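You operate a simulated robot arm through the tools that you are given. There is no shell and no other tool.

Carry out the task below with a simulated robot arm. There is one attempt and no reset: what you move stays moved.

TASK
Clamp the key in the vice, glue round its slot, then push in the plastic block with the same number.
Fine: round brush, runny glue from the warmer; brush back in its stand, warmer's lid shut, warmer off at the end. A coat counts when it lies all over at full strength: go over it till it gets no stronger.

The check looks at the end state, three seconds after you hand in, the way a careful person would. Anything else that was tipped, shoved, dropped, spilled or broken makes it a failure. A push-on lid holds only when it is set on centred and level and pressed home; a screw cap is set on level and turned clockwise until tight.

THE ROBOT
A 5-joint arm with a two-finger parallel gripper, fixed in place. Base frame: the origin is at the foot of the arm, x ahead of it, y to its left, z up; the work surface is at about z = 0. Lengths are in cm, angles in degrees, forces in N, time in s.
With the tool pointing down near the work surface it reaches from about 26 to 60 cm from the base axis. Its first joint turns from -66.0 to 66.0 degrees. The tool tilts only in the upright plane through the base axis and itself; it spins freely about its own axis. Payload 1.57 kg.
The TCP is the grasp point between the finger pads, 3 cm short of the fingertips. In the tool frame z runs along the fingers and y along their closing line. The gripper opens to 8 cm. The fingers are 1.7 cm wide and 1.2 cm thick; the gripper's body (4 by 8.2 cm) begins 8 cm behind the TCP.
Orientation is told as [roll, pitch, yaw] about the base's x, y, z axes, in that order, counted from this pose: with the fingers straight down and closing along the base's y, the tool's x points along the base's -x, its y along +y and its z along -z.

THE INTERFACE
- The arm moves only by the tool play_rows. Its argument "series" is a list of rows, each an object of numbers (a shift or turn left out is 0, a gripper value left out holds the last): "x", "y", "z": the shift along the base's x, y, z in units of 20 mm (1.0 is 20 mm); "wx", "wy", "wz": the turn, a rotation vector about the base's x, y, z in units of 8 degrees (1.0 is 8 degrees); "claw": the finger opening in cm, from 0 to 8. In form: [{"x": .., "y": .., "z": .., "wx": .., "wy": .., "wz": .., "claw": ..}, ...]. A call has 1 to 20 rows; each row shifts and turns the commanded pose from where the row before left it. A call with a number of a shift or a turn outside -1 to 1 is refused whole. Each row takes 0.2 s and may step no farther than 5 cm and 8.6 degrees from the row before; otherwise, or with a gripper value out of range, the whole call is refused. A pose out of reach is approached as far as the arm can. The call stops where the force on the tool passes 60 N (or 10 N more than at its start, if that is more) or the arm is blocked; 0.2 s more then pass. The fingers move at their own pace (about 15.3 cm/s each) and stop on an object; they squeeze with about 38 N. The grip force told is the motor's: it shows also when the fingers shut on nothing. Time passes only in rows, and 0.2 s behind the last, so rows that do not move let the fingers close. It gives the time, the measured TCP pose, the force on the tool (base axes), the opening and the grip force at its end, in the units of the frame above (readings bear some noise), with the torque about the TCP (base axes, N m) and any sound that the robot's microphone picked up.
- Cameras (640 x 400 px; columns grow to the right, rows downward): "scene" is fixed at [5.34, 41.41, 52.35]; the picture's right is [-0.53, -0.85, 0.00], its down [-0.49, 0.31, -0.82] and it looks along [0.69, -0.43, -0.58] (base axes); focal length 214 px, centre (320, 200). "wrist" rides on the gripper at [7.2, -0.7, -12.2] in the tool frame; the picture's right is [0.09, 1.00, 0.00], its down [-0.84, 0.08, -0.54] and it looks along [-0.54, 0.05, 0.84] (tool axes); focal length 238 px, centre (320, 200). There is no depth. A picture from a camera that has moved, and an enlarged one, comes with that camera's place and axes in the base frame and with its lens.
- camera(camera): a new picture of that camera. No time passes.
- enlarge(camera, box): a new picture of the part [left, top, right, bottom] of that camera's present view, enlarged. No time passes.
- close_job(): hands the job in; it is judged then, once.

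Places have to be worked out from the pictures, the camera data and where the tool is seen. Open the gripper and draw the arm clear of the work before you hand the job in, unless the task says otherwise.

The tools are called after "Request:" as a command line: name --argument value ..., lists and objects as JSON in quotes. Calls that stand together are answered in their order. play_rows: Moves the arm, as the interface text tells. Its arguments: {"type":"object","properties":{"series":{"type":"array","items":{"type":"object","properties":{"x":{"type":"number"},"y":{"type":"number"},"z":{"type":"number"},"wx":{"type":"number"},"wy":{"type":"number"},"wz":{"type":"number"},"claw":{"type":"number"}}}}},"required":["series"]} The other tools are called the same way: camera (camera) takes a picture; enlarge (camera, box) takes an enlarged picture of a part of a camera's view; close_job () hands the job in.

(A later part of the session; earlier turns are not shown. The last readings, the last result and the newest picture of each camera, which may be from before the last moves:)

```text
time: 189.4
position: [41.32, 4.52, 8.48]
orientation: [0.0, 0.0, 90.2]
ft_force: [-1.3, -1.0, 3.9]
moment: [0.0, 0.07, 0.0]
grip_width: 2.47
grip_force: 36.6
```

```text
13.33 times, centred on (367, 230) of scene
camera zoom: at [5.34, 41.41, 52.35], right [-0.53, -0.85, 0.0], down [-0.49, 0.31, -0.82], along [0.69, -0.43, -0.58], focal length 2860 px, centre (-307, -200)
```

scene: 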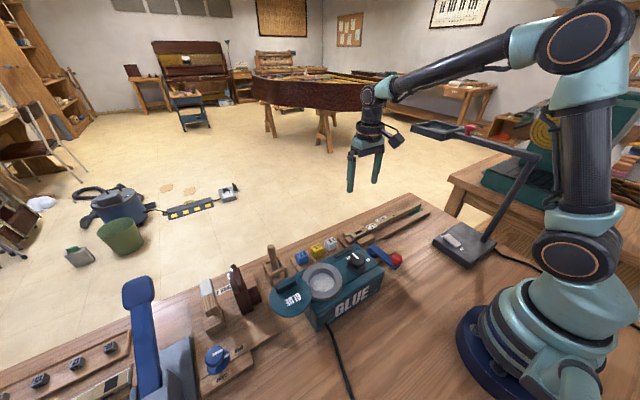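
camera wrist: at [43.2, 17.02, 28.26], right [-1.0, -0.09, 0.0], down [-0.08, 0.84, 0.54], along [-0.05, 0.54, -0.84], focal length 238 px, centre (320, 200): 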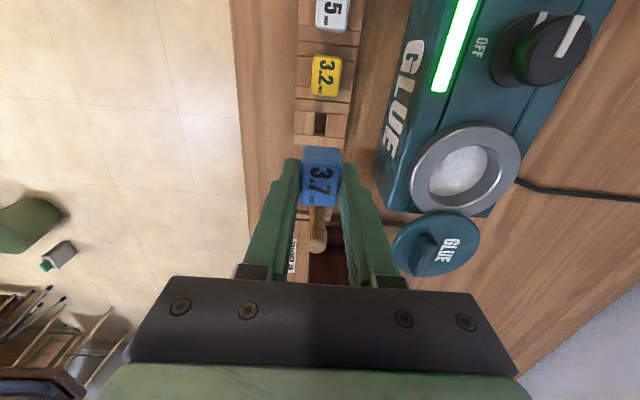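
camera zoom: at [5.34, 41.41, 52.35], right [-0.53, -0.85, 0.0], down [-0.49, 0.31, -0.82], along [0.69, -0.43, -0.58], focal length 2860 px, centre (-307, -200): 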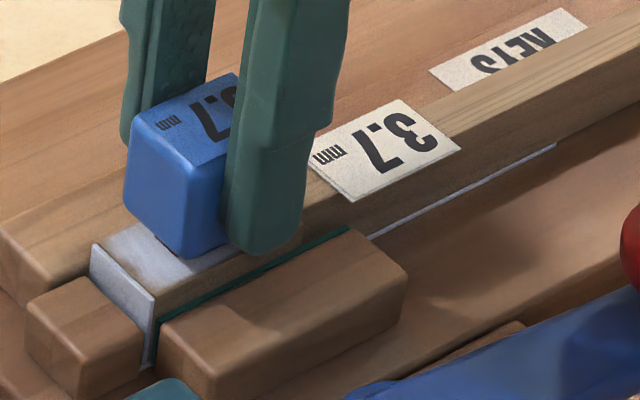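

Light contact (4 N). Look closely at the gap between the head and key.

Request:
enlarge --camera "scene" --box '[355, 225, 375, 240]'

Request:
enlarge --camera "wrist" --box '[290, 110, 350, 160]'

```text
16.00 times, centred on (365, 232) of scene
camera zoom: at [5.34, 41.41, 52.35], right [-0.53, -0.85, 0.0], down [-0.49, 0.31, -0.82], along [0.69, -0.43, -0.58], focal length 3432 px, centre (-400, -320)
```

zoom: 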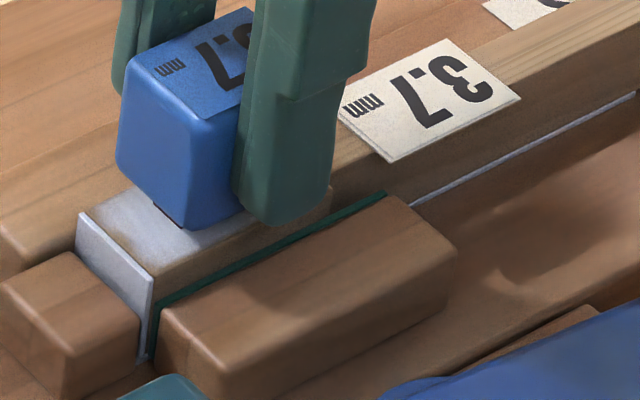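

```text
8.00 times, centred on (320, 135) of wrist
camera zoom: at [41.8, -2.6, 20.65], right [-1.0, -0.09, 0.0], down [-0.08, 0.84, 0.54], along [-0.05, 0.54, -0.84], focal length 1907 px, centre (320, 720)
```

zoom: 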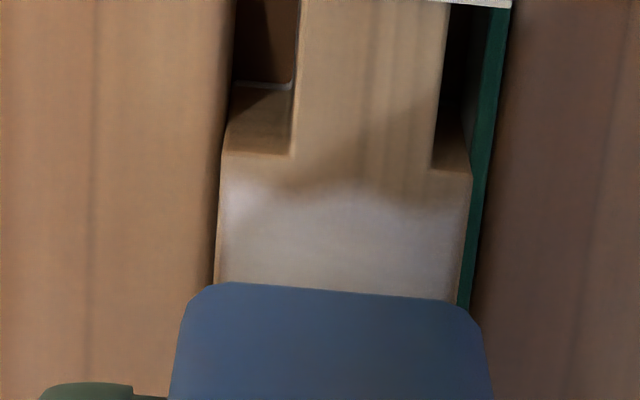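

The stem has entered the slot (it no longer shows); only a thin gap remains. Push further down in small steps.

Request:
play_rows --series '[{"z": -0.06}, {}]'

Request:
play_rows --series '[{"z": -0.06}, {}]'

Request:
enlarge --camera "scene" --box '[355, 225, 375, 240]'

```text
time: 190.1
position: [41.36, 4.54, 8.37]
orientation: [-0.1, 0.0, 90.2]
ft_force: [0.6, 0.9, 3.0]
moment: [0.1, 0.03, 0.0]
grip_width: 2.46
grip_force: 36.4
```

```text
time: 190.7
position: [41.3, 4.46, 8.25]
orientation: [-0.2, 0.0, 90.1]
ft_force: [0.9, -0.5, 4.0]
moment: [-0.03, -0.08, -0.02]
grip_width: 2.47
grip_force: 36.2
```

```text
16.00 times, centred on (365, 232) of scene
camera zoom: at [5.34, 41.41, 52.35], right [-0.53, -0.85, 0.0], down [-0.49, 0.31, -0.82], along [0.69, -0.43, -0.58], focal length 3432 px, centre (-400, -320)
```

zoom: 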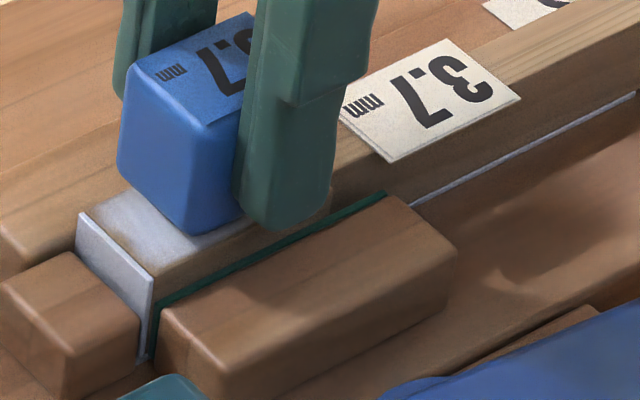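

It slides in with small resistance. Continue to the hard stop.

Request:
play_rows --series '[{"z": -0.06}, {}]'

Request:
play_rows --series '[{"z": -0.06}, {}]'

Request:
play_rows --series '[{"z": -0.06}, {}]'

Request:
enlarge --camera "scene" --box '[355, 225, 375, 240]'

```text
time: 191.2
position: [41.31, 4.47, 8.1]
orientation: [0.0, 0.0, 90.1]
ft_force: [-0.6, -0.2, 4.3]
moment: [-0.07, -0.02, 0.02]
grip_width: 2.47
grip_force: 36.6
```

```text
time: 191.8
position: [41.28, 4.55, 8.17]
orientation: [0.0, 0.0, 90.1]
ft_force: [-1.0, -0.2, 3.6]
moment: [0.03, 0.06, 0.0]
grip_width: 2.47
grip_force: 36.8
```

```text
time: 192.4
position: [41.16, 4.4, 8.04]
orientation: [-0.1, 0.0, 90.1]
ft_force: [0.6, -0.5, 3.0]
moment: [0.0, -0.01, 0.03]
grip_width: 2.46
grip_force: 35.7
```

```text
16.00 times, centred on (365, 232) of scene
camera zoom: at [5.34, 41.41, 52.35], right [-0.53, -0.85, 0.0], down [-0.49, 0.31, -0.82], along [0.69, -0.43, -0.58], focal length 3432 px, centre (-400, -320)
```

zoom: 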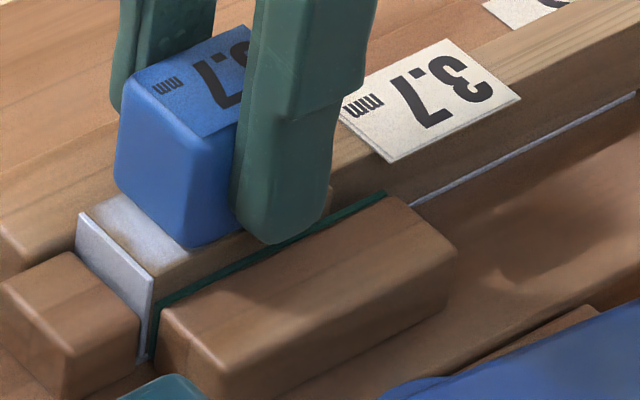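

Request:
play_rows --series '[{"z": -0.06}, {}]'

Request:
play_rows --series '[{"z": -0.06}, {}]'

Request:
play_rows --series '[{"z": -0.06}, {}]'

Request:
enlarge --camera "scene" --box '[355, 225, 375, 240]'

```text
time: 193.1
position: [41.25, 4.48, 7.94]
orientation: [-0.1, 0.1, 90.1]
ft_force: [1.2, 0.5, 3.0]
moment: [0.04, -0.05, -0.01]
grip_width: 2.48
grip_force: 36.4
```

```text
time: 193.7
position: [41.26, 4.49, 7.88]
orientation: [-0.1, 0.0, 90.1]
ft_force: [-4.7, -2.1, 23.3]
moment: [-0.08, 0.21, 0.01]
grip_width: 2.48
grip_force: 36.8
```

```text
time: 194.2
position: [41.28, 4.55, 7.67]
orientation: [-0.1, 0.0, 90.0]
ft_force: [-8.0, -1.4, 35.3]
moment: [-0.03, 0.35, -0.01]
grip_width: 2.46
grip_force: 36.1
```

```text
16.00 times, centred on (365, 232) of scene
camera zoom: at [5.33, 41.41, 52.35], right [-0.53, -0.85, 0.0], down [-0.49, 0.31, -0.82], along [0.69, -0.43, -0.58], focal length 3432 px, centre (-400, -320)
```

zoom: 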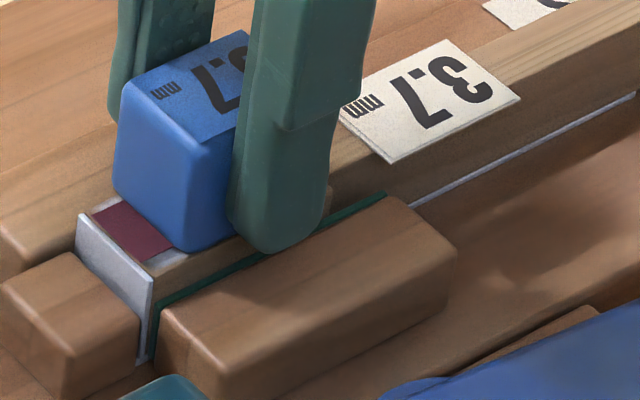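

A red bushing cloth now shows on the key and the force rises sharply: the block is home. I release it and rise.

Request:
play_rows --series '[{"claw": 3.2}, {"claw": 4.2}, {}]'

Request:
play_rows --series '[{"z": 0.5}, {"z": 0.8}, {"z": 0.9}, {"z": 0.9}, {"z": 0.9}, {"z": 0.9}, {}]'

Request:
enlarge --camera "scene" --box '[345, 210, 395, 250]'

Request:
enlarge --camera "wrist" --box '[270, 70, 370, 180]'

```text
time: 195.1
position: [41.23, 4.35, 7.69]
orientation: [0.0, 0.0, 90.1]
ft_force: [0.2, 0.1, -0.4]
moment: [0.01, 0.0, 0.02]
grip_width: 4.21
grip_force: 0.1
```

```text
time: 196.7
position: [41.26, 4.64, 17.47]
orientation: [0.0, 0.0, 90.1]
ft_force: [0.4, 0.0, -0.4]
moment: [0.03, 0.05, 0.01]
grip_width: 4.18
grip_force: 0.0
```

```text
10.00 times, centred on (370, 230) of scene
camera zoom: at [5.34, 41.41, 52.35], right [-0.53, -0.85, 0.0], down [-0.49, 0.31, -0.82], along [0.69, -0.43, -0.58], focal length 2145 px, centre (-180, -100)
```

zoom: 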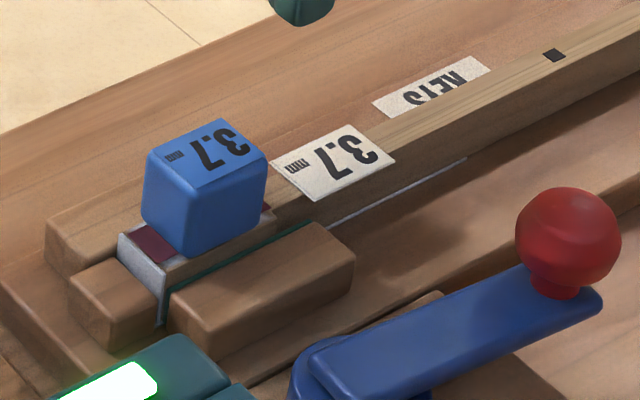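

```text
3.64 times, centred on (320, 125) of wrist
camera zoom: at [41.84, -2.63, 29.65], right [-1.0, -0.09, 0.0], down [-0.08, 0.84, 0.54], along [-0.05, 0.54, -0.84], focal length 867 px, centre (320, 473)
```

zoom: 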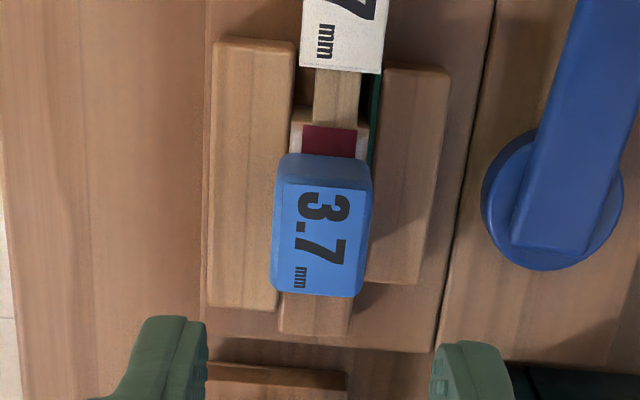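

The block sits level and flush with the cloth glued under it. Now the lid: I study how it is mounted.

Request:
enlarge --camera "scene" --box '[262, 275, 322, 330]'

Request:
enlarge --camera "scene" --box '[255, 260, 345, 350]'

```text
7.27 times, centred on (292, 302) of scene
camera zoom: at [5.34, 41.41, 52.35], right [-0.53, -0.85, 0.0], down [-0.49, 0.31, -0.82], along [0.69, -0.43, -0.58], focal length 1560 px, centre (524, -546)
```

zoom: 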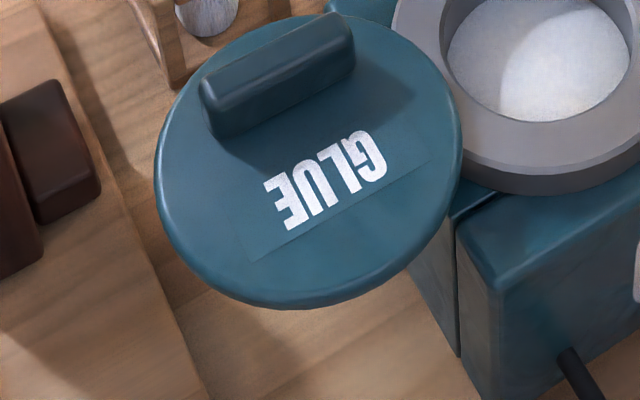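

```text
4.44 times, centred on (300, 305) of scene
camera zoom: at [5.34, 41.41, 52.35], right [-0.53, -0.85, 0.0], down [-0.49, 0.31, -0.82], along [0.69, -0.43, -0.58], focal length 953 px, centre (409, -267)
```

zoom: 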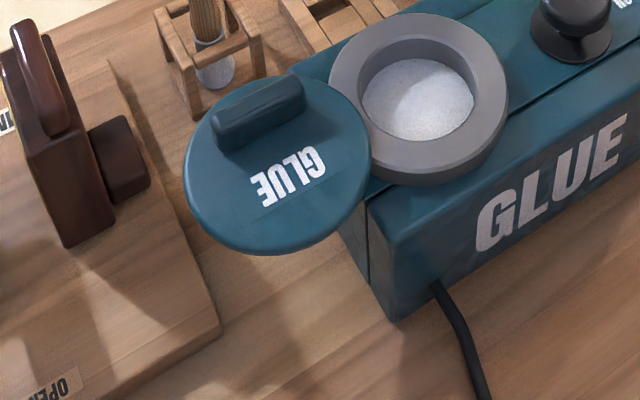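

The lid overhangs the warmer's +y side, so it must swing on a vertical pin between lid and pot (≈(29.5, 29.5)); its handle is near (32.1, 33.3). I move there, un-rotate, and look from close above.

Request:
play_rows --series '[{"z": 0.9, "wz": -0.9375}, {"z": 0.9, "wz": -0.9375, "y": 0.9}, {"z": 0.9, "wz": -0.9375, "y": 0.95, "x": -0.2}, {"wz": -0.9375, "y": 0.95, "x": -0.3}, {"wz": -0.9375, "y": 0.95, "x": -0.3}, {"wz": -0.9375, "y": 0.95, "x": -0.3}, {"wz": -0.9375, "y": 0.95, "x": -0.3}, {"wz": -0.9375, "y": 0.95, "x": -0.3}, {"wz": -0.9375, "y": 0.95, "x": -0.3}, {"wz": -0.9375, "y": 0.95, "x": -0.3}, {"wz": -0.9375, "y": 0.95, "x": -0.3}, {"wz": -0.9375, "y": 0.95, "x": -0.3}, {"y": 0.95, "x": -0.3}, {"y": 0.95, "x": -0.3}, {}]'

Request:
camera --camera "wrist"

Request:
enlarge --camera "wrist" --box '[240, 20, 460, 170]'

```text
time: 199.8
position: [34.26, 29.2, 22.82]
orientation: [-0.1, 0.2, 0.1]
ft_force: [-0.4, -0.6, -0.6]
moment: [0.0, 0.01, -0.02]
grip_width: 4.19
grip_force: 0.1
```

```text
taken
camera wrist: at [27.06, 28.6, 35.0], right [-0.09, 1.0, 0.0], down [0.84, 0.08, 0.54], along [0.54, 0.05, -0.84], focal length 238 px, centre (320, 200)
```

wrist: 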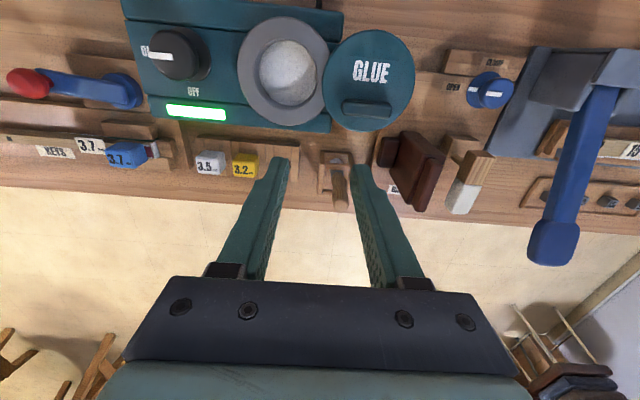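

```text
2.67 times, centred on (350, 95) of wrist
camera zoom: at [27.06, 28.6, 35.0], right [-0.09, 1.0, 0.0], down [0.84, 0.08, 0.54], along [0.54, 0.05, -0.84], focal length 636 px, centre (240, 480)
```

zoom: 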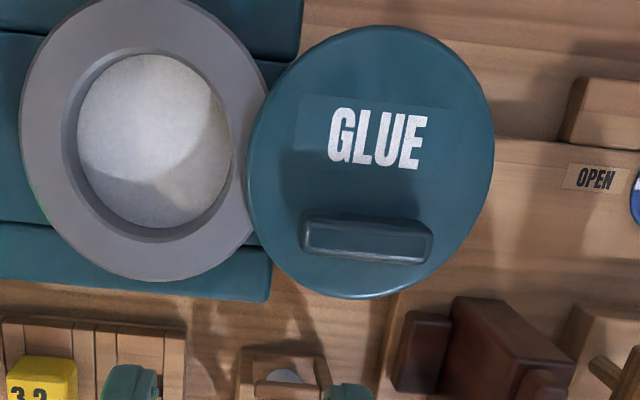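

The lid disc overlaps the warmer's top near y≈29.4, where its pin must be; swinging 180° about (29.4, 29.4) would bring it over the pot. I position above the handle with the fingers across it (yaw 90).

Request:
play_rows --series '[{"wz": 0.9375, "x": -0.1, "y": 0.2, "claw": 3.4}, {"wz": 0.9375, "x": -0.12, "y": 0.2}, {"wz": 0.9375, "x": -0.12, "y": 0.2}, {"wz": 0.9375, "x": -0.12, "y": 0.2}, {"wz": 0.9375, "x": -0.12, "y": 0.2}, {"wz": 0.9375, "x": -0.12, "y": 0.2}, {"wz": 0.9375, "x": -0.12, "y": 0.2}, {"wz": 0.9375, "x": -0.12, "y": 0.2}, {"wz": 0.9375, "x": -0.12, "y": 0.2}, {"wz": 0.9375, "x": -0.12, "y": 0.2}, {"wz": 0.9375, "x": -0.12, "y": 0.1}, {"wz": 0.9375, "x": -0.08}, {}]'

Request:
enlarge --camera "wrist" --box '[200, 40, 440, 220]'

Request:
enlarge --camera "scene" --box '[240, 210, 340, 310]'

```text
time: 202.7
position: [31.42, 33.24, 22.71]
orientation: [0.0, 0.0, 90.2]
ft_force: [0.0, -0.1, -0.1]
moment: [0.01, 0.01, -0.03]
grip_width: 3.4
grip_force: 0.1
```

```text
2.22 times, centred on (320, 130) of wrist
camera zoom: at [32.08, 26.14, 34.95], right [-1.0, -0.1, 0.0], down [-0.08, 0.84, 0.54], along [-0.05, 0.54, -0.84], focal length 530 px, centre (320, 356)
```

zoom: 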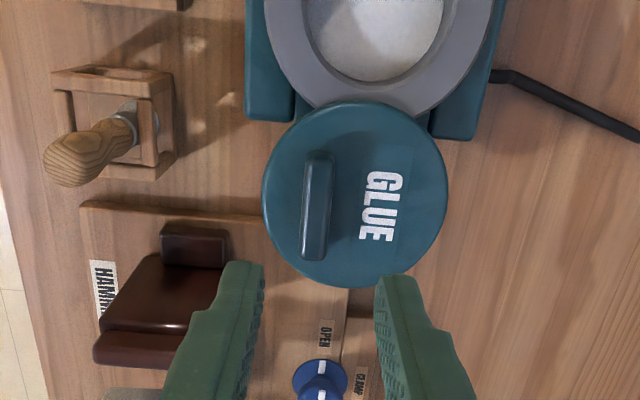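

```text
4.00 times, centred on (290, 260) of scene
camera zoom: at [5.34, 41.41, 52.35], right [-0.53, -0.85, 0.0], down [-0.49, 0.31, -0.82], along [0.69, -0.43, -0.58], focal length 858 px, centre (440, -40)
```

zoom: 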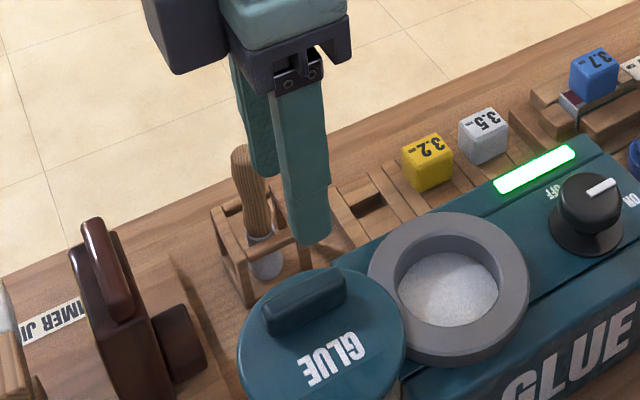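

The handle is centred near x≈31.55, y≈33.3. I shift slightly and descend so that the tips are just above the handle, then re-check.

Request:
play_rows --series '[{"x": 0.08, "z": -0.8}, {"z": -0.9}, {"z": -0.9}, {"z": -0.9}, {}]'

Request:
enlarge --camera "wrist" --box '[220, 60, 420, 210]'

Request:
enlarge --camera "scene" --box '[250, 230, 340, 310]'

```text
time: 203.8
position: [31.51, 33.19, 15.9]
orientation: [0.1, 0.1, 90.0]
ft_force: [-0.7, 0.1, 0.1]
moment: [-0.01, -0.03, -0.01]
grip_width: 3.4
grip_force: 0.0
```

```text
2.67 times, centred on (320, 135) of wrist
camera zoom: at [32.21, 26.11, 28.01], right [-1.0, -0.09, 0.0], down [-0.08, 0.84, 0.54], along [-0.05, 0.54, -0.84], focal length 636 px, centre (320, 373)
```

zoom: 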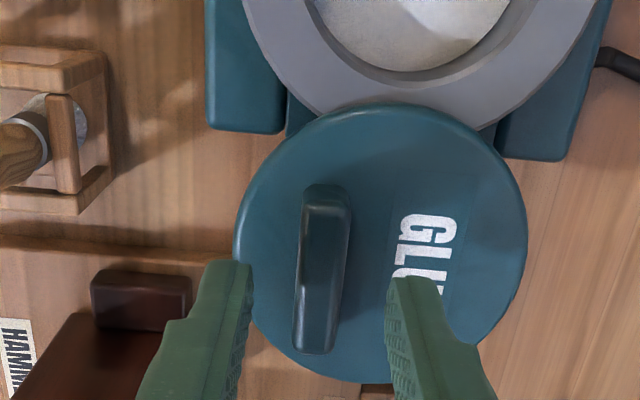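

```text
5.00 times, centred on (295, 270) of scene
camera zoom: at [5.34, 41.41, 52.35], right [-0.53, -0.85, 0.0], down [-0.49, 0.31, -0.82], along [0.69, -0.43, -0.58], focal length 1072 px, centre (445, -150)
```

zoom: 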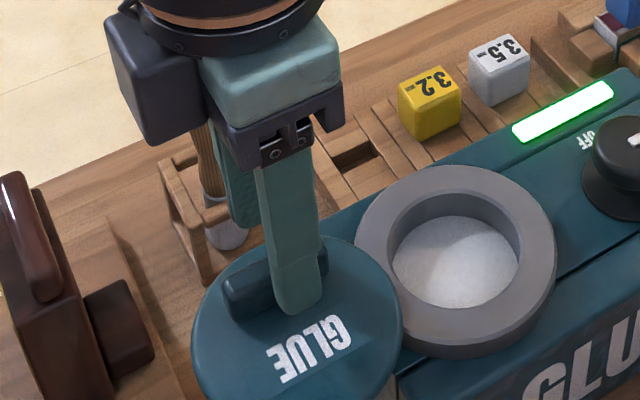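

Handle is centred between the open fingers. Lower step by step to cage it, stopping on any contact with the lid.

Request:
play_rows --series '[{"z": -0.4}, {"z": -0.4}, {"z": -0.2}, {}]'

Request:
play_rows --series '[{"z": -0.15}, {}]'

Request:
enlarge --camera "scene" --box '[265, 255, 325, 310]'

Request:
enlarge --camera "wrist" --box '[240, 80, 400, 200]'

```text
time: 204.8
position: [31.75, 33.35, 13.83]
orientation: [0.0, 0.2, 90.1]
ft_force: [0.7, 0.0, -0.3]
moment: [0.0, 0.0, 0.02]
grip_width: 3.41
grip_force: 0.1
```

```text
time: 205.4
position: [31.61, 33.28, 13.48]
orientation: [0.0, 0.2, 90.1]
ft_force: [-0.3, -2.2, 9.5]
moment: [-0.03, -0.1, -0.03]
grip_width: 3.34
grip_force: 0.0
```

```text
7.27 times, centred on (295, 282) of scene
camera zoom: at [5.34, 41.41, 52.35], right [-0.53, -0.85, 0.0], down [-0.49, 0.31, -0.82], along [0.69, -0.43, -0.58], focal length 1560 px, centre (502, -400)
```

zoom: 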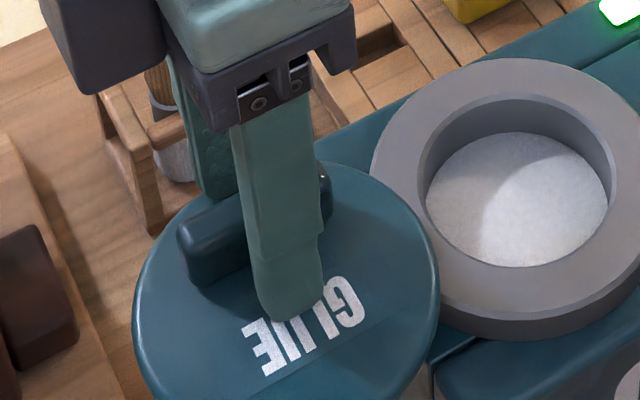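

```text
3.33 times, centred on (320, 140) of wrist
camera zoom: at [32.27, 26.19, 25.68], right [-1.0, -0.09, 0.0], down [-0.08, 0.84, 0.54], along [-0.05, 0.54, -0.84], focal length 794 px, centre (320, 400)
```

zoom: 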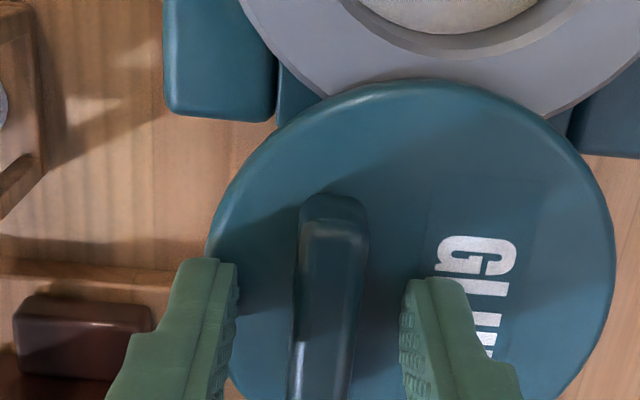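

Tips touched the lid top at z≈10.5. I raise 2–3 mm, cage the handle loosely, and test the swing direction via +x (clockwise) by a few degrees.

Request:
play_rows --series '[{"z": 0.13}, {"claw": 1.9}, {}]'

Request:
play_rows --series '[{"x": 0.13, "y": -0.08, "wz": -0.5}, {"x": 0.13, "y": -0.085, "wz": -0.5}, {}]'

Request:
enlarge --camera "scene" --box '[255, 245, 335, 315]'

```text
time: 206.2
position: [31.62, 33.29, 13.71]
orientation: [0.1, 0.0, 90.2]
ft_force: [0.6, 0.7, 0.4]
moment: [0.02, 0.0, -0.02]
grip_width: 1.91
grip_force: 0.1
```

```text
time: 207.1
position: [32.11, 33.02, 13.63]
orientation: [0.2, 0.1, 82.2]
ft_force: [-7.9, -0.1, 3.1]
moment: [-0.02, 0.11, 0.08]
grip_width: 2.55
grip_force: 3.5
```

```text
5.71 times, centred on (295, 280) of scene
camera zoom: at [5.34, 41.41, 52.35], right [-0.53, -0.85, 0.0], down [-0.49, 0.31, -0.82], along [0.69, -0.43, -0.58], focal length 1226 px, centre (463, -257)
```

zoom: 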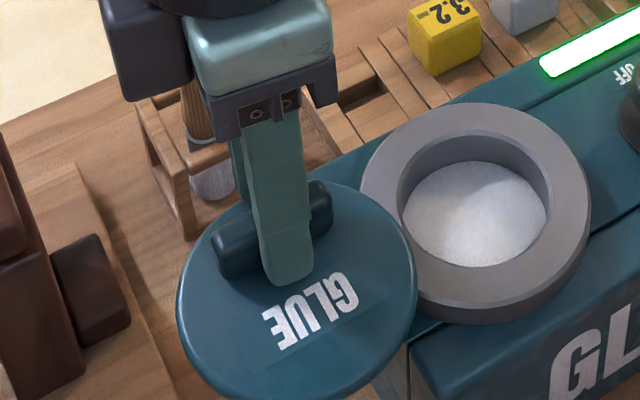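

The finger was pushed open a little with ~8 N; the lid barely moved. I try the same a bit further to see whether it yields or is blocked.

Request:
play_rows --series '[{"x": 0.13, "y": -0.09, "wz": -0.5}, {"x": 0.13, "y": -0.095, "wz": -0.5}, {}]'

Request:
enlarge --camera "scene" --box '[255, 245, 335, 315]'

```text
time: 207.8
position: [32.52, 32.55, 13.71]
orientation: [0.3, 0.5, 74.1]
ft_force: [-22.4, 0.4, 7.5]
moment: [0.09, 0.37, 0.31]
grip_width: 3.69
grip_force: 10.2
```

```text
5.71 times, centred on (295, 280) of scene
camera zoom: at [5.34, 41.41, 52.35], right [-0.53, -0.85, 0.0], down [-0.49, 0.31, -0.82], along [0.69, -0.43, -0.58], focal length 1226 px, centre (463, -257)
```

zoom: 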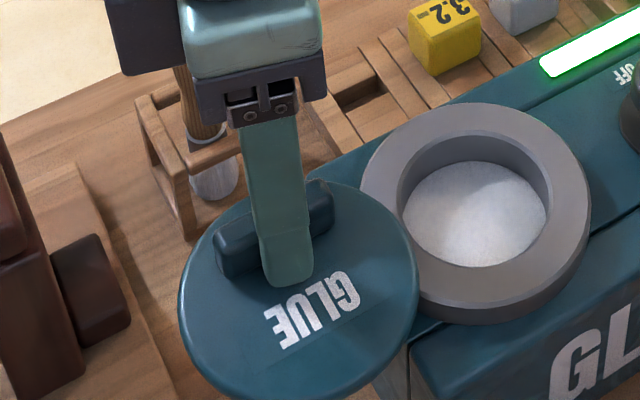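

Blocked that way (22 N, no motion) – that is the open stop. I go back and test the other way, via −x (counter-clockwise).

Request:
play_rows --series '[{"x": -0.13, "y": 0.095, "wz": 0.5}, {"x": -0.13, "y": 0.09, "wz": 0.5}, {"x": -0.13, "y": 0.085, "wz": 0.5}, {"x": -0.13, "y": 0.08, "wz": 0.5}, {}]'

Request:
play_rows --series '[{"x": -0.14, "y": 0.067, "wz": 0.5}, {"x": -0.14, "y": 0.064, "wz": 0.5}, {}]'

Request:
enlarge --camera "scene" --box '[255, 245, 335, 315]'

```text
time: 209.1
position: [31.7, 33.33, 13.62]
orientation: [0.0, 0.0, 90.2]
ft_force: [-0.3, 0.6, 0.2]
moment: [-0.02, -0.01, -0.02]
grip_width: 1.9
grip_force: 0.1
```

```text
time: 209.8
position: [31.14, 33.52, 13.76]
orientation: [0.0, 0.0, 98.2]
ft_force: [7.1, -3.7, -1.1]
moment: [-0.05, -0.17, -0.14]
grip_width: 2.51
grip_force: 3.9
```

```text
5.71 times, centred on (295, 280) of scene
camera zoom: at [5.34, 41.41, 52.34], right [-0.53, -0.85, 0.0], down [-0.49, 0.31, -0.82], along [0.69, -0.43, -0.58], focal length 1226 px, centre (463, -257)
```

zoom: 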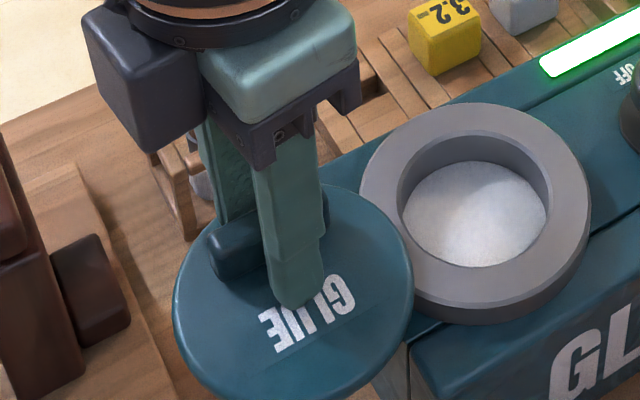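

Continue a little in this direction to see if the lid follows.

Request:
play_rows --series '[{"x": -0.145, "y": 0.05, "wz": 0.5}, {"x": -0.145, "y": 0.045, "wz": 0.5}, {}]'

Request:
enlarge --camera "scene" --box '[255, 245, 335, 315]'

```text
time: 210.7
position: [30.6, 33.62, 13.77]
orientation: [0.0, 0.0, 105.9]
ft_force: [25.8, -12.7, -1.3]
moment: [-0.21, -0.53, -0.53]
grip_width: 3.76
grip_force: 10.3
```

```text
5.71 times, centred on (295, 280) of scene
camera zoom: at [5.34, 41.41, 52.34], right [-0.53, -0.85, 0.0], down [-0.49, 0.31, -0.82], along [0.69, -0.43, -0.58], focal length 1226 px, centre (463, -257)
```

zoom: 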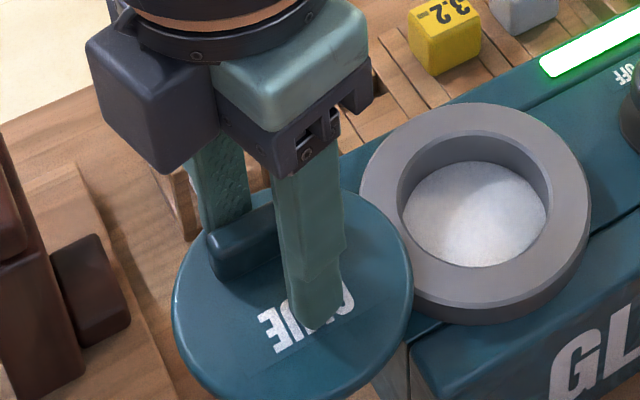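

Also blocked at ~28 N with hardly any motion, so the lid does not swing on a vertical pin. I return to the neutral pose, grip the handle and test a gentle lift.

Request:
play_rows --series '[{"x": 0.145, "y": -0.045, "wz": -0.5}, {"x": 0.145, "y": -0.05, "wz": -0.5}, {"x": 0.14, "y": -0.064, "wz": -0.5}, {"x": 0.14, "y": -0.067, "wz": -0.5}, {}]'

Request:
play_rows --series '[{"claw": 0.8}, {}, {}]'

Request:
enlarge --camera "wrist" --box '[220, 60, 420, 210]'

```text
time: 211.8
position: [31.67, 33.33, 13.63]
orientation: [0.1, 0.2, 90.1]
ft_force: [0.1, 0.4, -0.5]
moment: [0.02, 0.01, 0.01]
grip_width: 1.9
grip_force: 0.1
```

```text
time: 212.7
position: [31.59, 33.41, 13.64]
orientation: [0.2, 0.2, 90.1]
ft_force: [-7.1, -0.1, -0.5]
moment: [-0.09, -0.16, -0.34]
grip_width: 1.24
grip_force: 29.3
```

```text
2.67 times, centred on (320, 135) of wrist
camera zoom: at [32.24, 26.21, 25.9], right [-1.0, -0.09, 0.0], down [-0.08, 0.84, 0.54], along [-0.05, 0.54, -0.84], focal length 636 px, centre (320, 373)
```

zoom: 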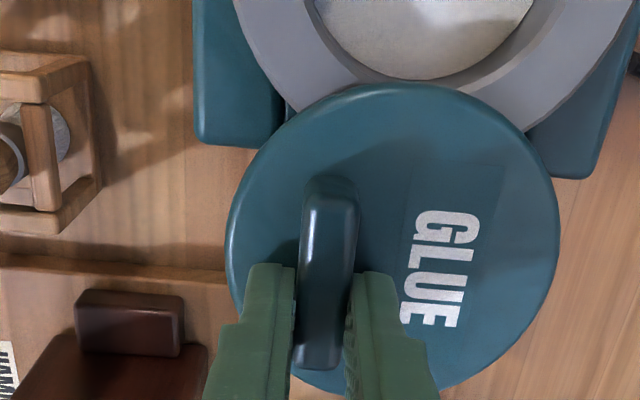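

Handle gripped (1.24 cm). Lift 2 mm and read the force.

Request:
play_rows --series '[{"z": 0.1}, {}]'

Request:
play_rows --series '[{"z": 0.1}, {}]'

Request:
enlarge --camera "scene" --box '[255, 245, 335, 315]'

```text
time: 213.2
position: [31.62, 33.17, 13.73]
orientation: [0.4, 0.4, 90.0]
ft_force: [4.5, -0.2, -29.6]
moment: [0.21, -0.4, -0.17]
grip_width: 1.22
grip_force: 29.5
```

```text
time: 213.8
position: [31.68, 33.27, 14.01]
orientation: [0.2, 0.2, 90.1]
ft_force: [5.9, -0.7, -30.2]
moment: [0.02, -0.36, -0.23]
grip_width: 1.25
grip_force: 29.4
```

```text
5.71 times, centred on (295, 280) of scene
camera zoom: at [5.35, 41.42, 52.33], right [-0.53, -0.85, 0.0], down [-0.49, 0.31, -0.82], along [0.69, -0.43, -0.58], focal length 1226 px, centre (463, -257)
```

zoom: 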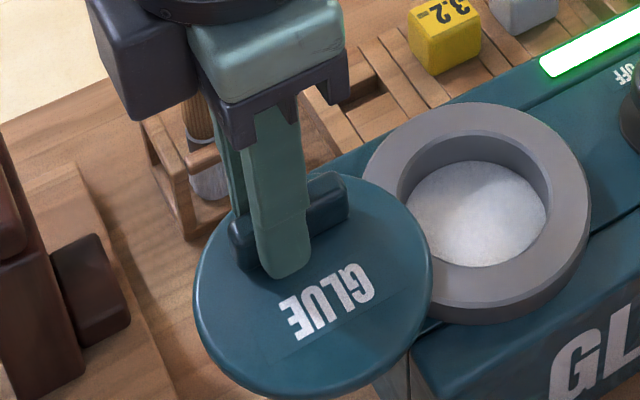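

The picture shows the lid shifted when lifted. Check from the wrist camera what moved.

Request:
enlarge --camera "wrist" --box '[220, 60, 420, 210]'

Request:
camera --camera "wrist"

Request:
camera --camera "scene"

```text
2.67 times, centred on (320, 135) of wrist
camera zoom: at [32.24, 26.17, 26.2], right [-1.0, -0.09, 0.0], down [-0.08, 0.84, 0.54], along [-0.05, 0.54, -0.84], focal length 636 px, centre (320, 373)
```

zoom: 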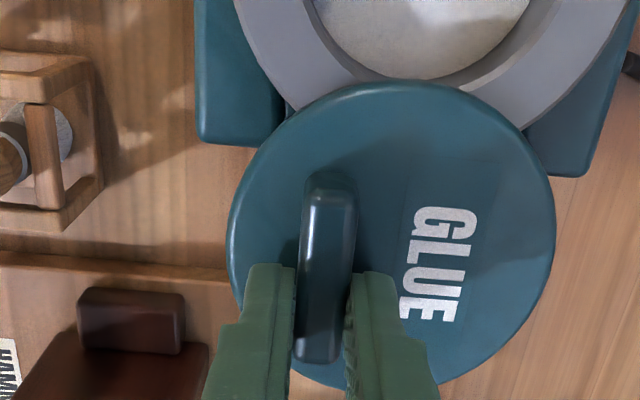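

```text
taken
camera wrist: at [32.24, 26.17, 26.2], right [-1.0, -0.09, 0.0], down [-0.08, 0.84, 0.54], along [-0.05, 0.54, -0.84], focal length 238 px, centre (320, 200)
```

wrist: 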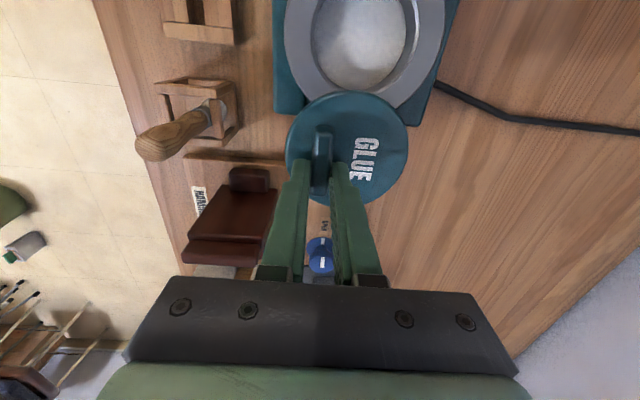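

```text
taken
```

scene: 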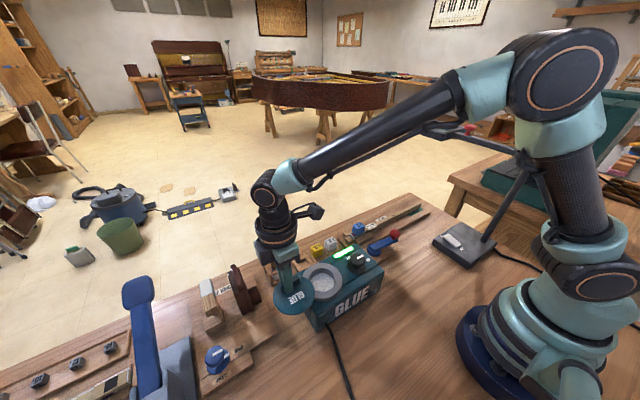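

The wrist view shows the lid has meanwhile slid ~0.8 cm toward the pot while my fingers moved – so it is a sliding lid (along y). I relieve the lift and try moving it along −y.

Request:
play_rows --series '[{"z": -0.15}, {}]'

Request:
play_rows --series '[{"y": -0.15}, {"y": -0.15}, {}]'

Request:
enlarge --camera "wrist" --box '[220, 60, 420, 210]'

Request:
enlarge --camera "scene" --box '[255, 245, 335, 315]'

```text
time: 214.4
position: [31.65, 33.47, 14.07]
orientation: [0.0, 0.0, 90.2]
ft_force: [-14.0, 0.6, 12.6]
moment: [-0.55, 0.34, -0.14]
grip_width: 1.24
grip_force: 29.9
```

```text
time: 215.2
position: [31.73, 32.66, 13.98]
orientation: [0.2, 0.1, 90.1]
ft_force: [-24.7, 0.7, 30.9]
moment: [-0.11, 0.19, -0.37]
grip_width: 1.27
grip_force: 29.6
```

```text
2.67 times, centred on (320, 135) of wrist
camera zoom: at [32.25, 25.57, 26.09], right [-1.0, -0.09, 0.0], down [-0.08, 0.84, 0.54], along [-0.05, 0.54, -0.84], focal length 636 px, centre (320, 373)
```

zoom: 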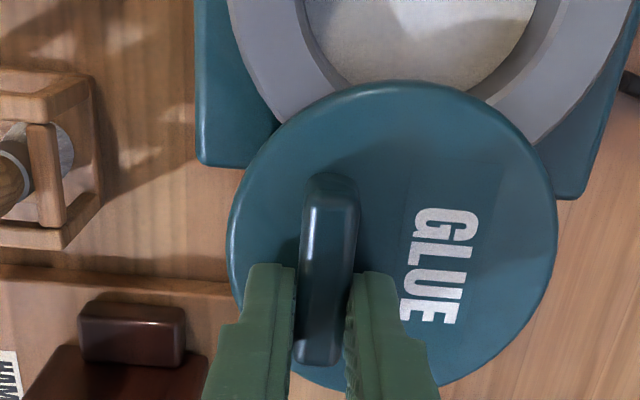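

```text
5.71 times, centred on (295, 280) of scene
camera zoom: at [5.33, 41.4, 52.36], right [-0.53, -0.85, 0.0], down [-0.49, 0.31, -0.82], along [0.69, -0.43, -0.58], focal length 1226 px, centre (463, -257)
```

zoom: 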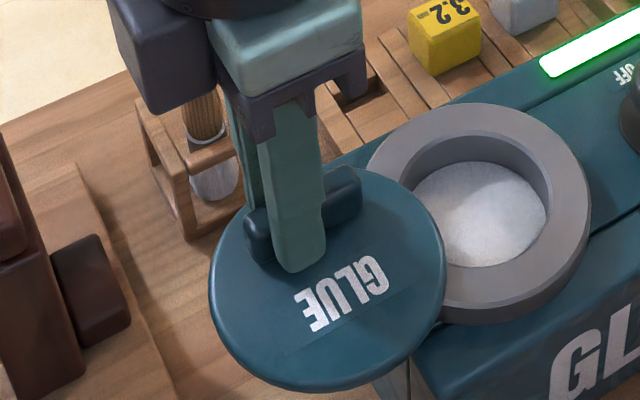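

It slides freely along −y. I relax the side/vertical stress and continue sliding toward the pot.

Request:
play_rows --series '[{"z": 0.06, "x": -0.06}, {}]'

Request:
play_rows --series '[{"y": -0.3}, {"y": -0.3}, {}]'

```text
time: 215.8
position: [31.52, 32.68, 13.85]
orientation: [0.1, 0.0, 90.0]
ft_force: [-3.5, -0.6, 12.3]
moment: [-0.75, 0.1, 0.0]
grip_width: 1.24
grip_force: 29.5
```

```text
time: 216.7
position: [31.62, 31.48, 13.82]
orientation: [0.0, 0.1, 90.0]
ft_force: [4.3, 0.1, -6.2]
moment: [0.29, -0.15, -0.03]
grip_width: 1.27
grip_force: 29.9
```

Continue sliding with checks.

Request:
play_rows --series '[{"y": -0.3}, {"y": -0.3}, {"y": -0.3}, {}]'

Request:
play_rows --series '[{"y": -0.3}, {"y": -0.3}, {}]'

Request:
enlarge --camera "scene" --box '[255, 245, 335, 315]'

Request:
enlarge --camera "wrist" --box '[220, 60, 420, 210]'

```text
time: 217.7
position: [31.65, 29.56, 13.85]
orientation: [0.1, 0.1, 90.0]
ft_force: [19.5, 0.1, -28.4]
moment: [0.06, -0.44, -0.04]
grip_width: 1.27
grip_force: 29.7
```

```text
time: 218.4
position: [31.53, 28.7, 13.84]
orientation: [0.0, 0.1, 90.1]
ft_force: [17.7, -0.8, -30.0]
moment: [0.15, -0.52, -0.18]
grip_width: 1.23
grip_force: 29.1
```

```text
5.71 times, centred on (295, 280) of scene
camera zoom: at [5.35, 41.42, 52.33], right [-0.53, -0.85, 0.0], down [-0.49, 0.31, -0.82], along [0.69, -0.43, -0.58], focal length 1226 px, centre (463, -257)
```

zoom: 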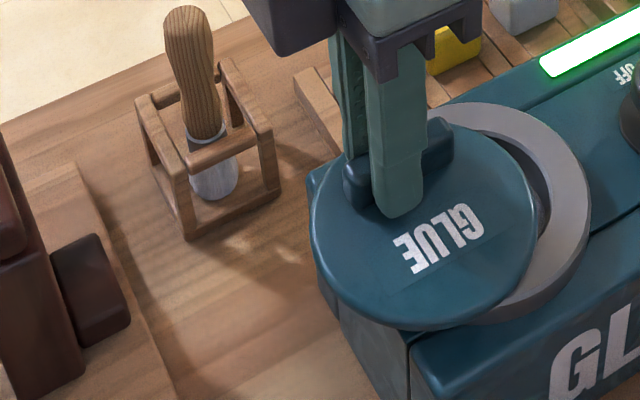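

```text
2.67 times, centred on (320, 135) of wrist
camera zoom: at [32.21, 21.44, 26.09], right [-1.0, -0.09, 0.0], down [-0.08, 0.84, 0.54], along [-0.05, 0.54, -0.84], focal length 636 px, centre (320, 373)
```

zoom: 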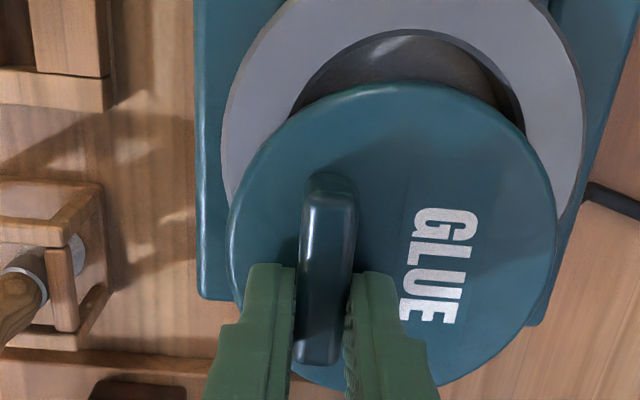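

More than half-way. Relax stresses and continue until the lid is over the pot / hits its stop.

Request:
play_rows --series '[{"z": -0.04, "x": 0.03}, {"y": -0.25}, {"y": -0.25}, {}]'

Request:
play_rows --series '[{"y": -0.2}, {"y": -0.2}, {}]'

Request:
enlarge --camera "scene" --box '[275, 240, 355, 310]'

Request:
enlarge --camera "wrist" --box '[220, 60, 420, 210]'

```text
time: 219.4
position: [31.56, 27.45, 13.87]
orientation: [0.1, 0.2, 90.1]
ft_force: [8.2, -0.2, -16.6]
moment: [-0.01, -0.36, -0.25]
grip_width: 1.22
grip_force: 29.3
```

```text
time: 220.2
position: [31.66, 26.68, 13.88]
orientation: [0.1, 0.1, 90.2]
ft_force: [6.7, -0.6, -12.5]
moment: [0.18, -0.36, -0.22]
grip_width: 1.2
grip_force: 28.9
```

```text
5.71 times, centred on (315, 275) of scene
camera zoom: at [5.34, 41.41, 52.34], right [-0.53, -0.85, 0.0], down [-0.49, 0.31, -0.82], along [0.69, -0.43, -0.58], focal length 1226 px, centre (349, -229)
```

zoom: 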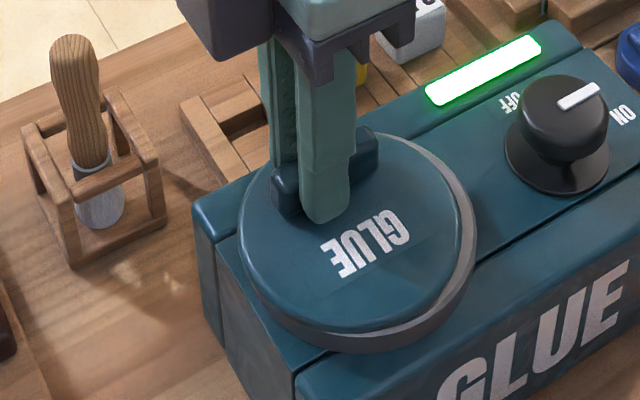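

```text
2.67 times, centred on (320, 135) of wrist
camera zoom: at [32.22, 19.62, 26.1], right [-1.0, -0.09, 0.0], down [-0.08, 0.84, 0.54], along [-0.05, 0.54, -0.84], focal length 636 px, centre (320, 373)
```

zoom: 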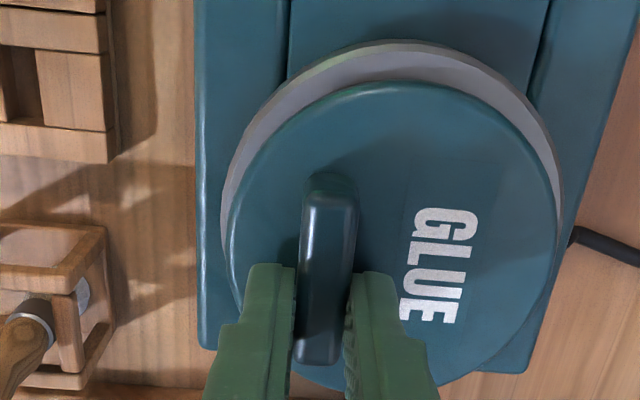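

Almost there – about 0.9 cm of the ring still shows on the −y side. Continue in small steps and watch for the stop.

Request:
play_rows --series '[{"y": -0.15}, {"y": -0.1}, {}]'

Request:
play_rows --series '[{"y": -0.1}, {}]'

Request:
enlarge --camera "scene" --box '[275, 240, 355, 310]'

Request:
enlarge --camera "wrist" --box '[220, 60, 420, 210]'

```text
time: 221.1
position: [31.68, 26.19, 13.94]
orientation: [0.1, 0.1, 90.3]
ft_force: [-1.7, 3.6, 0.2]
moment: [0.17, -0.01, -0.06]
grip_width: 1.26
grip_force: 30.1
```

```text
time: 221.7
position: [31.5, 26.19, 13.84]
orientation: [-0.1, -0.1, 90.3]
ft_force: [-10.0, 26.7, 1.8]
moment: [0.6, 0.42, -0.3]
grip_width: 1.25
grip_force: 29.4
```

```text
5.71 times, centred on (315, 275) of scene
camera zoom: at [5.34, 41.41, 52.35], right [-0.53, -0.85, 0.0], down [-0.49, 0.31, -0.82], along [0.69, -0.43, -0.58], focal length 1226 px, centre (349, -229)
```

zoom: 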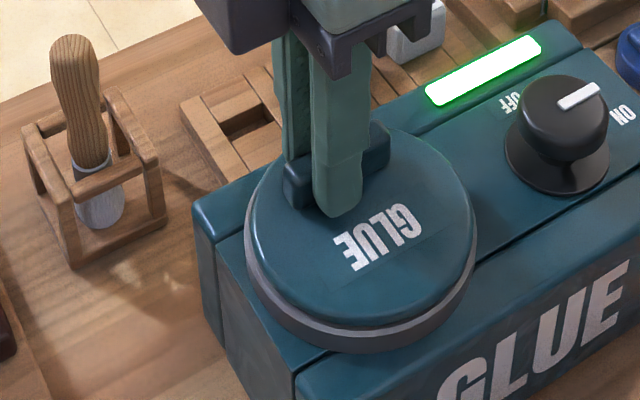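

```text
2.67 times, centred on (320, 135) of wrist
camera zoom: at [32.18, 19.02, 26.09], right [-1.0, -0.1, 0.0], down [-0.08, 0.84, 0.54], along [-0.05, 0.54, -0.84], focal length 636 px, centre (320, 373)
```

zoom: 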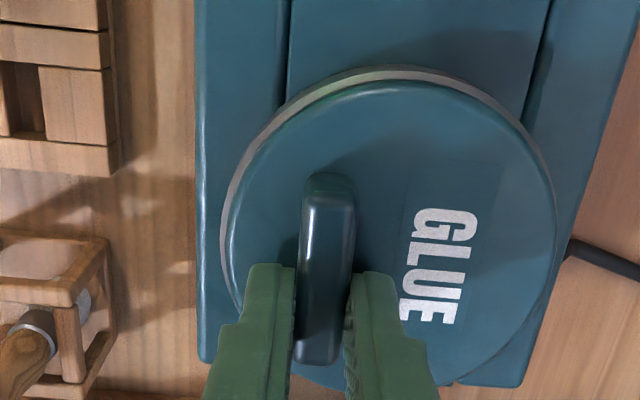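

The lid is at its end stop over the pot (27 N). I relax slightly, release the handle and rise.

Request:
play_rows --series '[{"y": 0.05}, {"claw": 2.4}, {"claw": 3.2}, {}]'

Request:
play_rows --series '[{"z": 0.5}, {"z": 0.8}, {"z": 0.9}, {"z": 0.9}, {"z": 0.5}, {}]'

Request:
enlarge --camera "scene" --box '[255, 225, 355, 315]'

Request:
camera --camera "wrist"

```text
time: 222.7
position: [31.54, 26.1, 13.87]
orientation: [0.1, 0.1, 90.0]
ft_force: [-0.5, 0.4, -0.5]
moment: [-0.02, 0.02, 0.02]
grip_width: 3.18
grip_force: 0.1
```

```text
time: 224.1
position: [31.87, 26.13, 21.09]
orientation: [0.0, 0.1, 90.1]
ft_force: [-0.1, 0.3, -0.3]
moment: [0.01, 0.03, 0.01]
grip_width: 3.21
grip_force: 0.1
```

```text
4.44 times, centred on (305, 270) of scene
camera zoom: at [5.34, 41.41, 52.35], right [-0.53, -0.85, 0.0], down [-0.49, 0.31, -0.82], along [0.69, -0.43, -0.58], focal length 953 px, centre (387, -111)
```

zoom: 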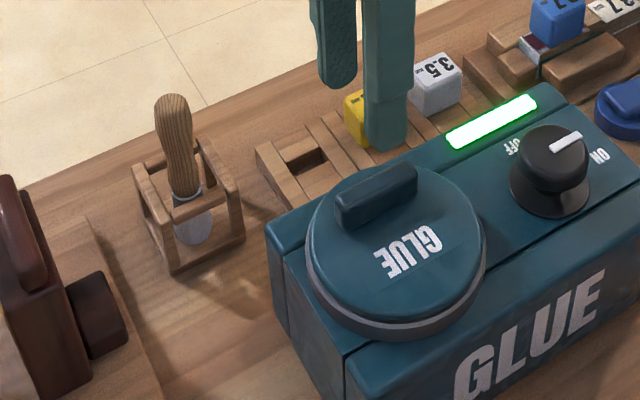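

```text
taken
camera wrist: at [32.41, 19.08, 33.23], right [-1.0, -0.09, 0.0], down [-0.08, 0.84, 0.54], along [-0.05, 0.54, -0.84], focal length 238 px, centre (320, 200)
```

wrist: 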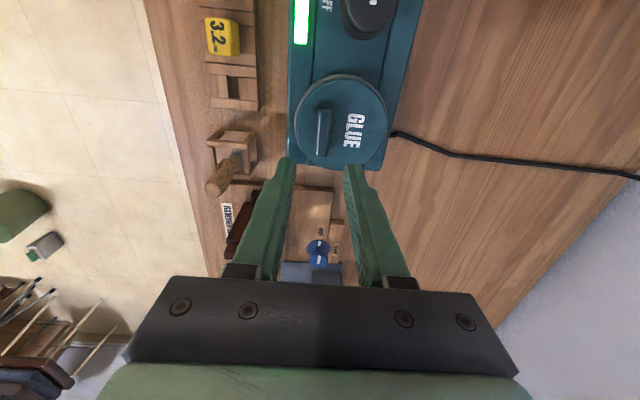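

The lid is shut, centred over the pot. Now the dial: I go above the knob (fingers along x) to turn it counter-clockwise back to OFF.

Request:
play_rows --series '[{"x": -0.29, "y": -0.98, "claw": 5.2}, {"x": -0.29, "y": -0.98}, {"x": -0.29, "y": -0.98}, {"x": -0.29, "y": -0.98}, {"x": -0.29, "y": -0.98}, {"z": -0.8}, {"z": -0.7}, {}]'

Request:
enlarge --camera "wrist" --box '[240, 80, 400, 200]'

Request:
enlarge --camera "scene" --box '[320, 210, 410, 290]'

```text
time: 225.8
position: [28.73, 16.44, 18.04]
orientation: [0.1, 0.1, 90.1]
ft_force: [-0.3, 0.0, 0.3]
moment: [0.0, 0.02, -0.01]
grip_width: 5.21
grip_force: 0.1
```

```text
3.33 times, centred on (320, 140) of wrist
camera zoom: at [29.22, 9.25, 30.3], right [-1.0, -0.09, 0.0], down [-0.08, 0.84, 0.54], along [-0.05, 0.54, -0.84], focal length 794 px, centre (320, 400)
```

zoom: 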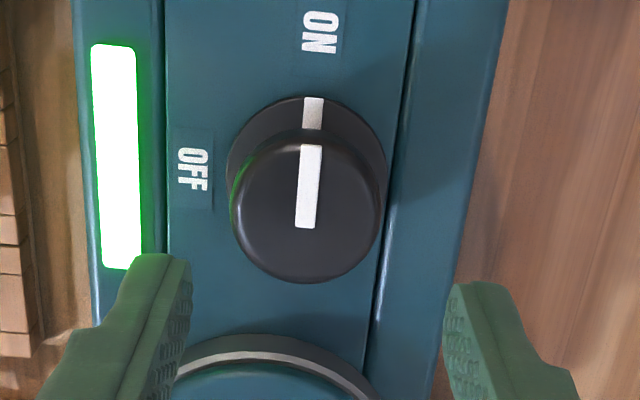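

```text
5.00 times, centred on (365, 250) of scene
camera zoom: at [5.34, 41.41, 52.35], right [-0.53, -0.85, 0.0], down [-0.49, 0.31, -0.82], along [0.69, -0.43, -0.58], focal length 1072 px, centre (95, -50)
```

zoom: 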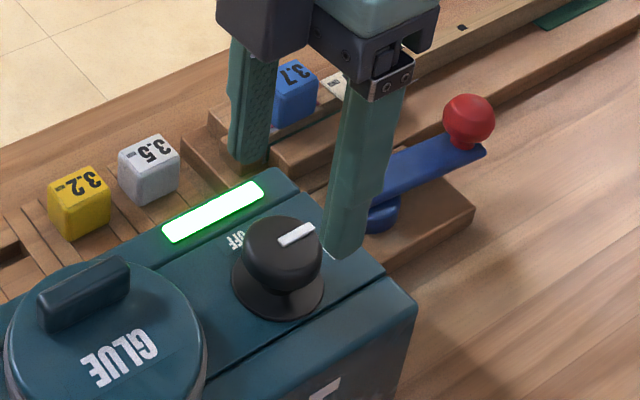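

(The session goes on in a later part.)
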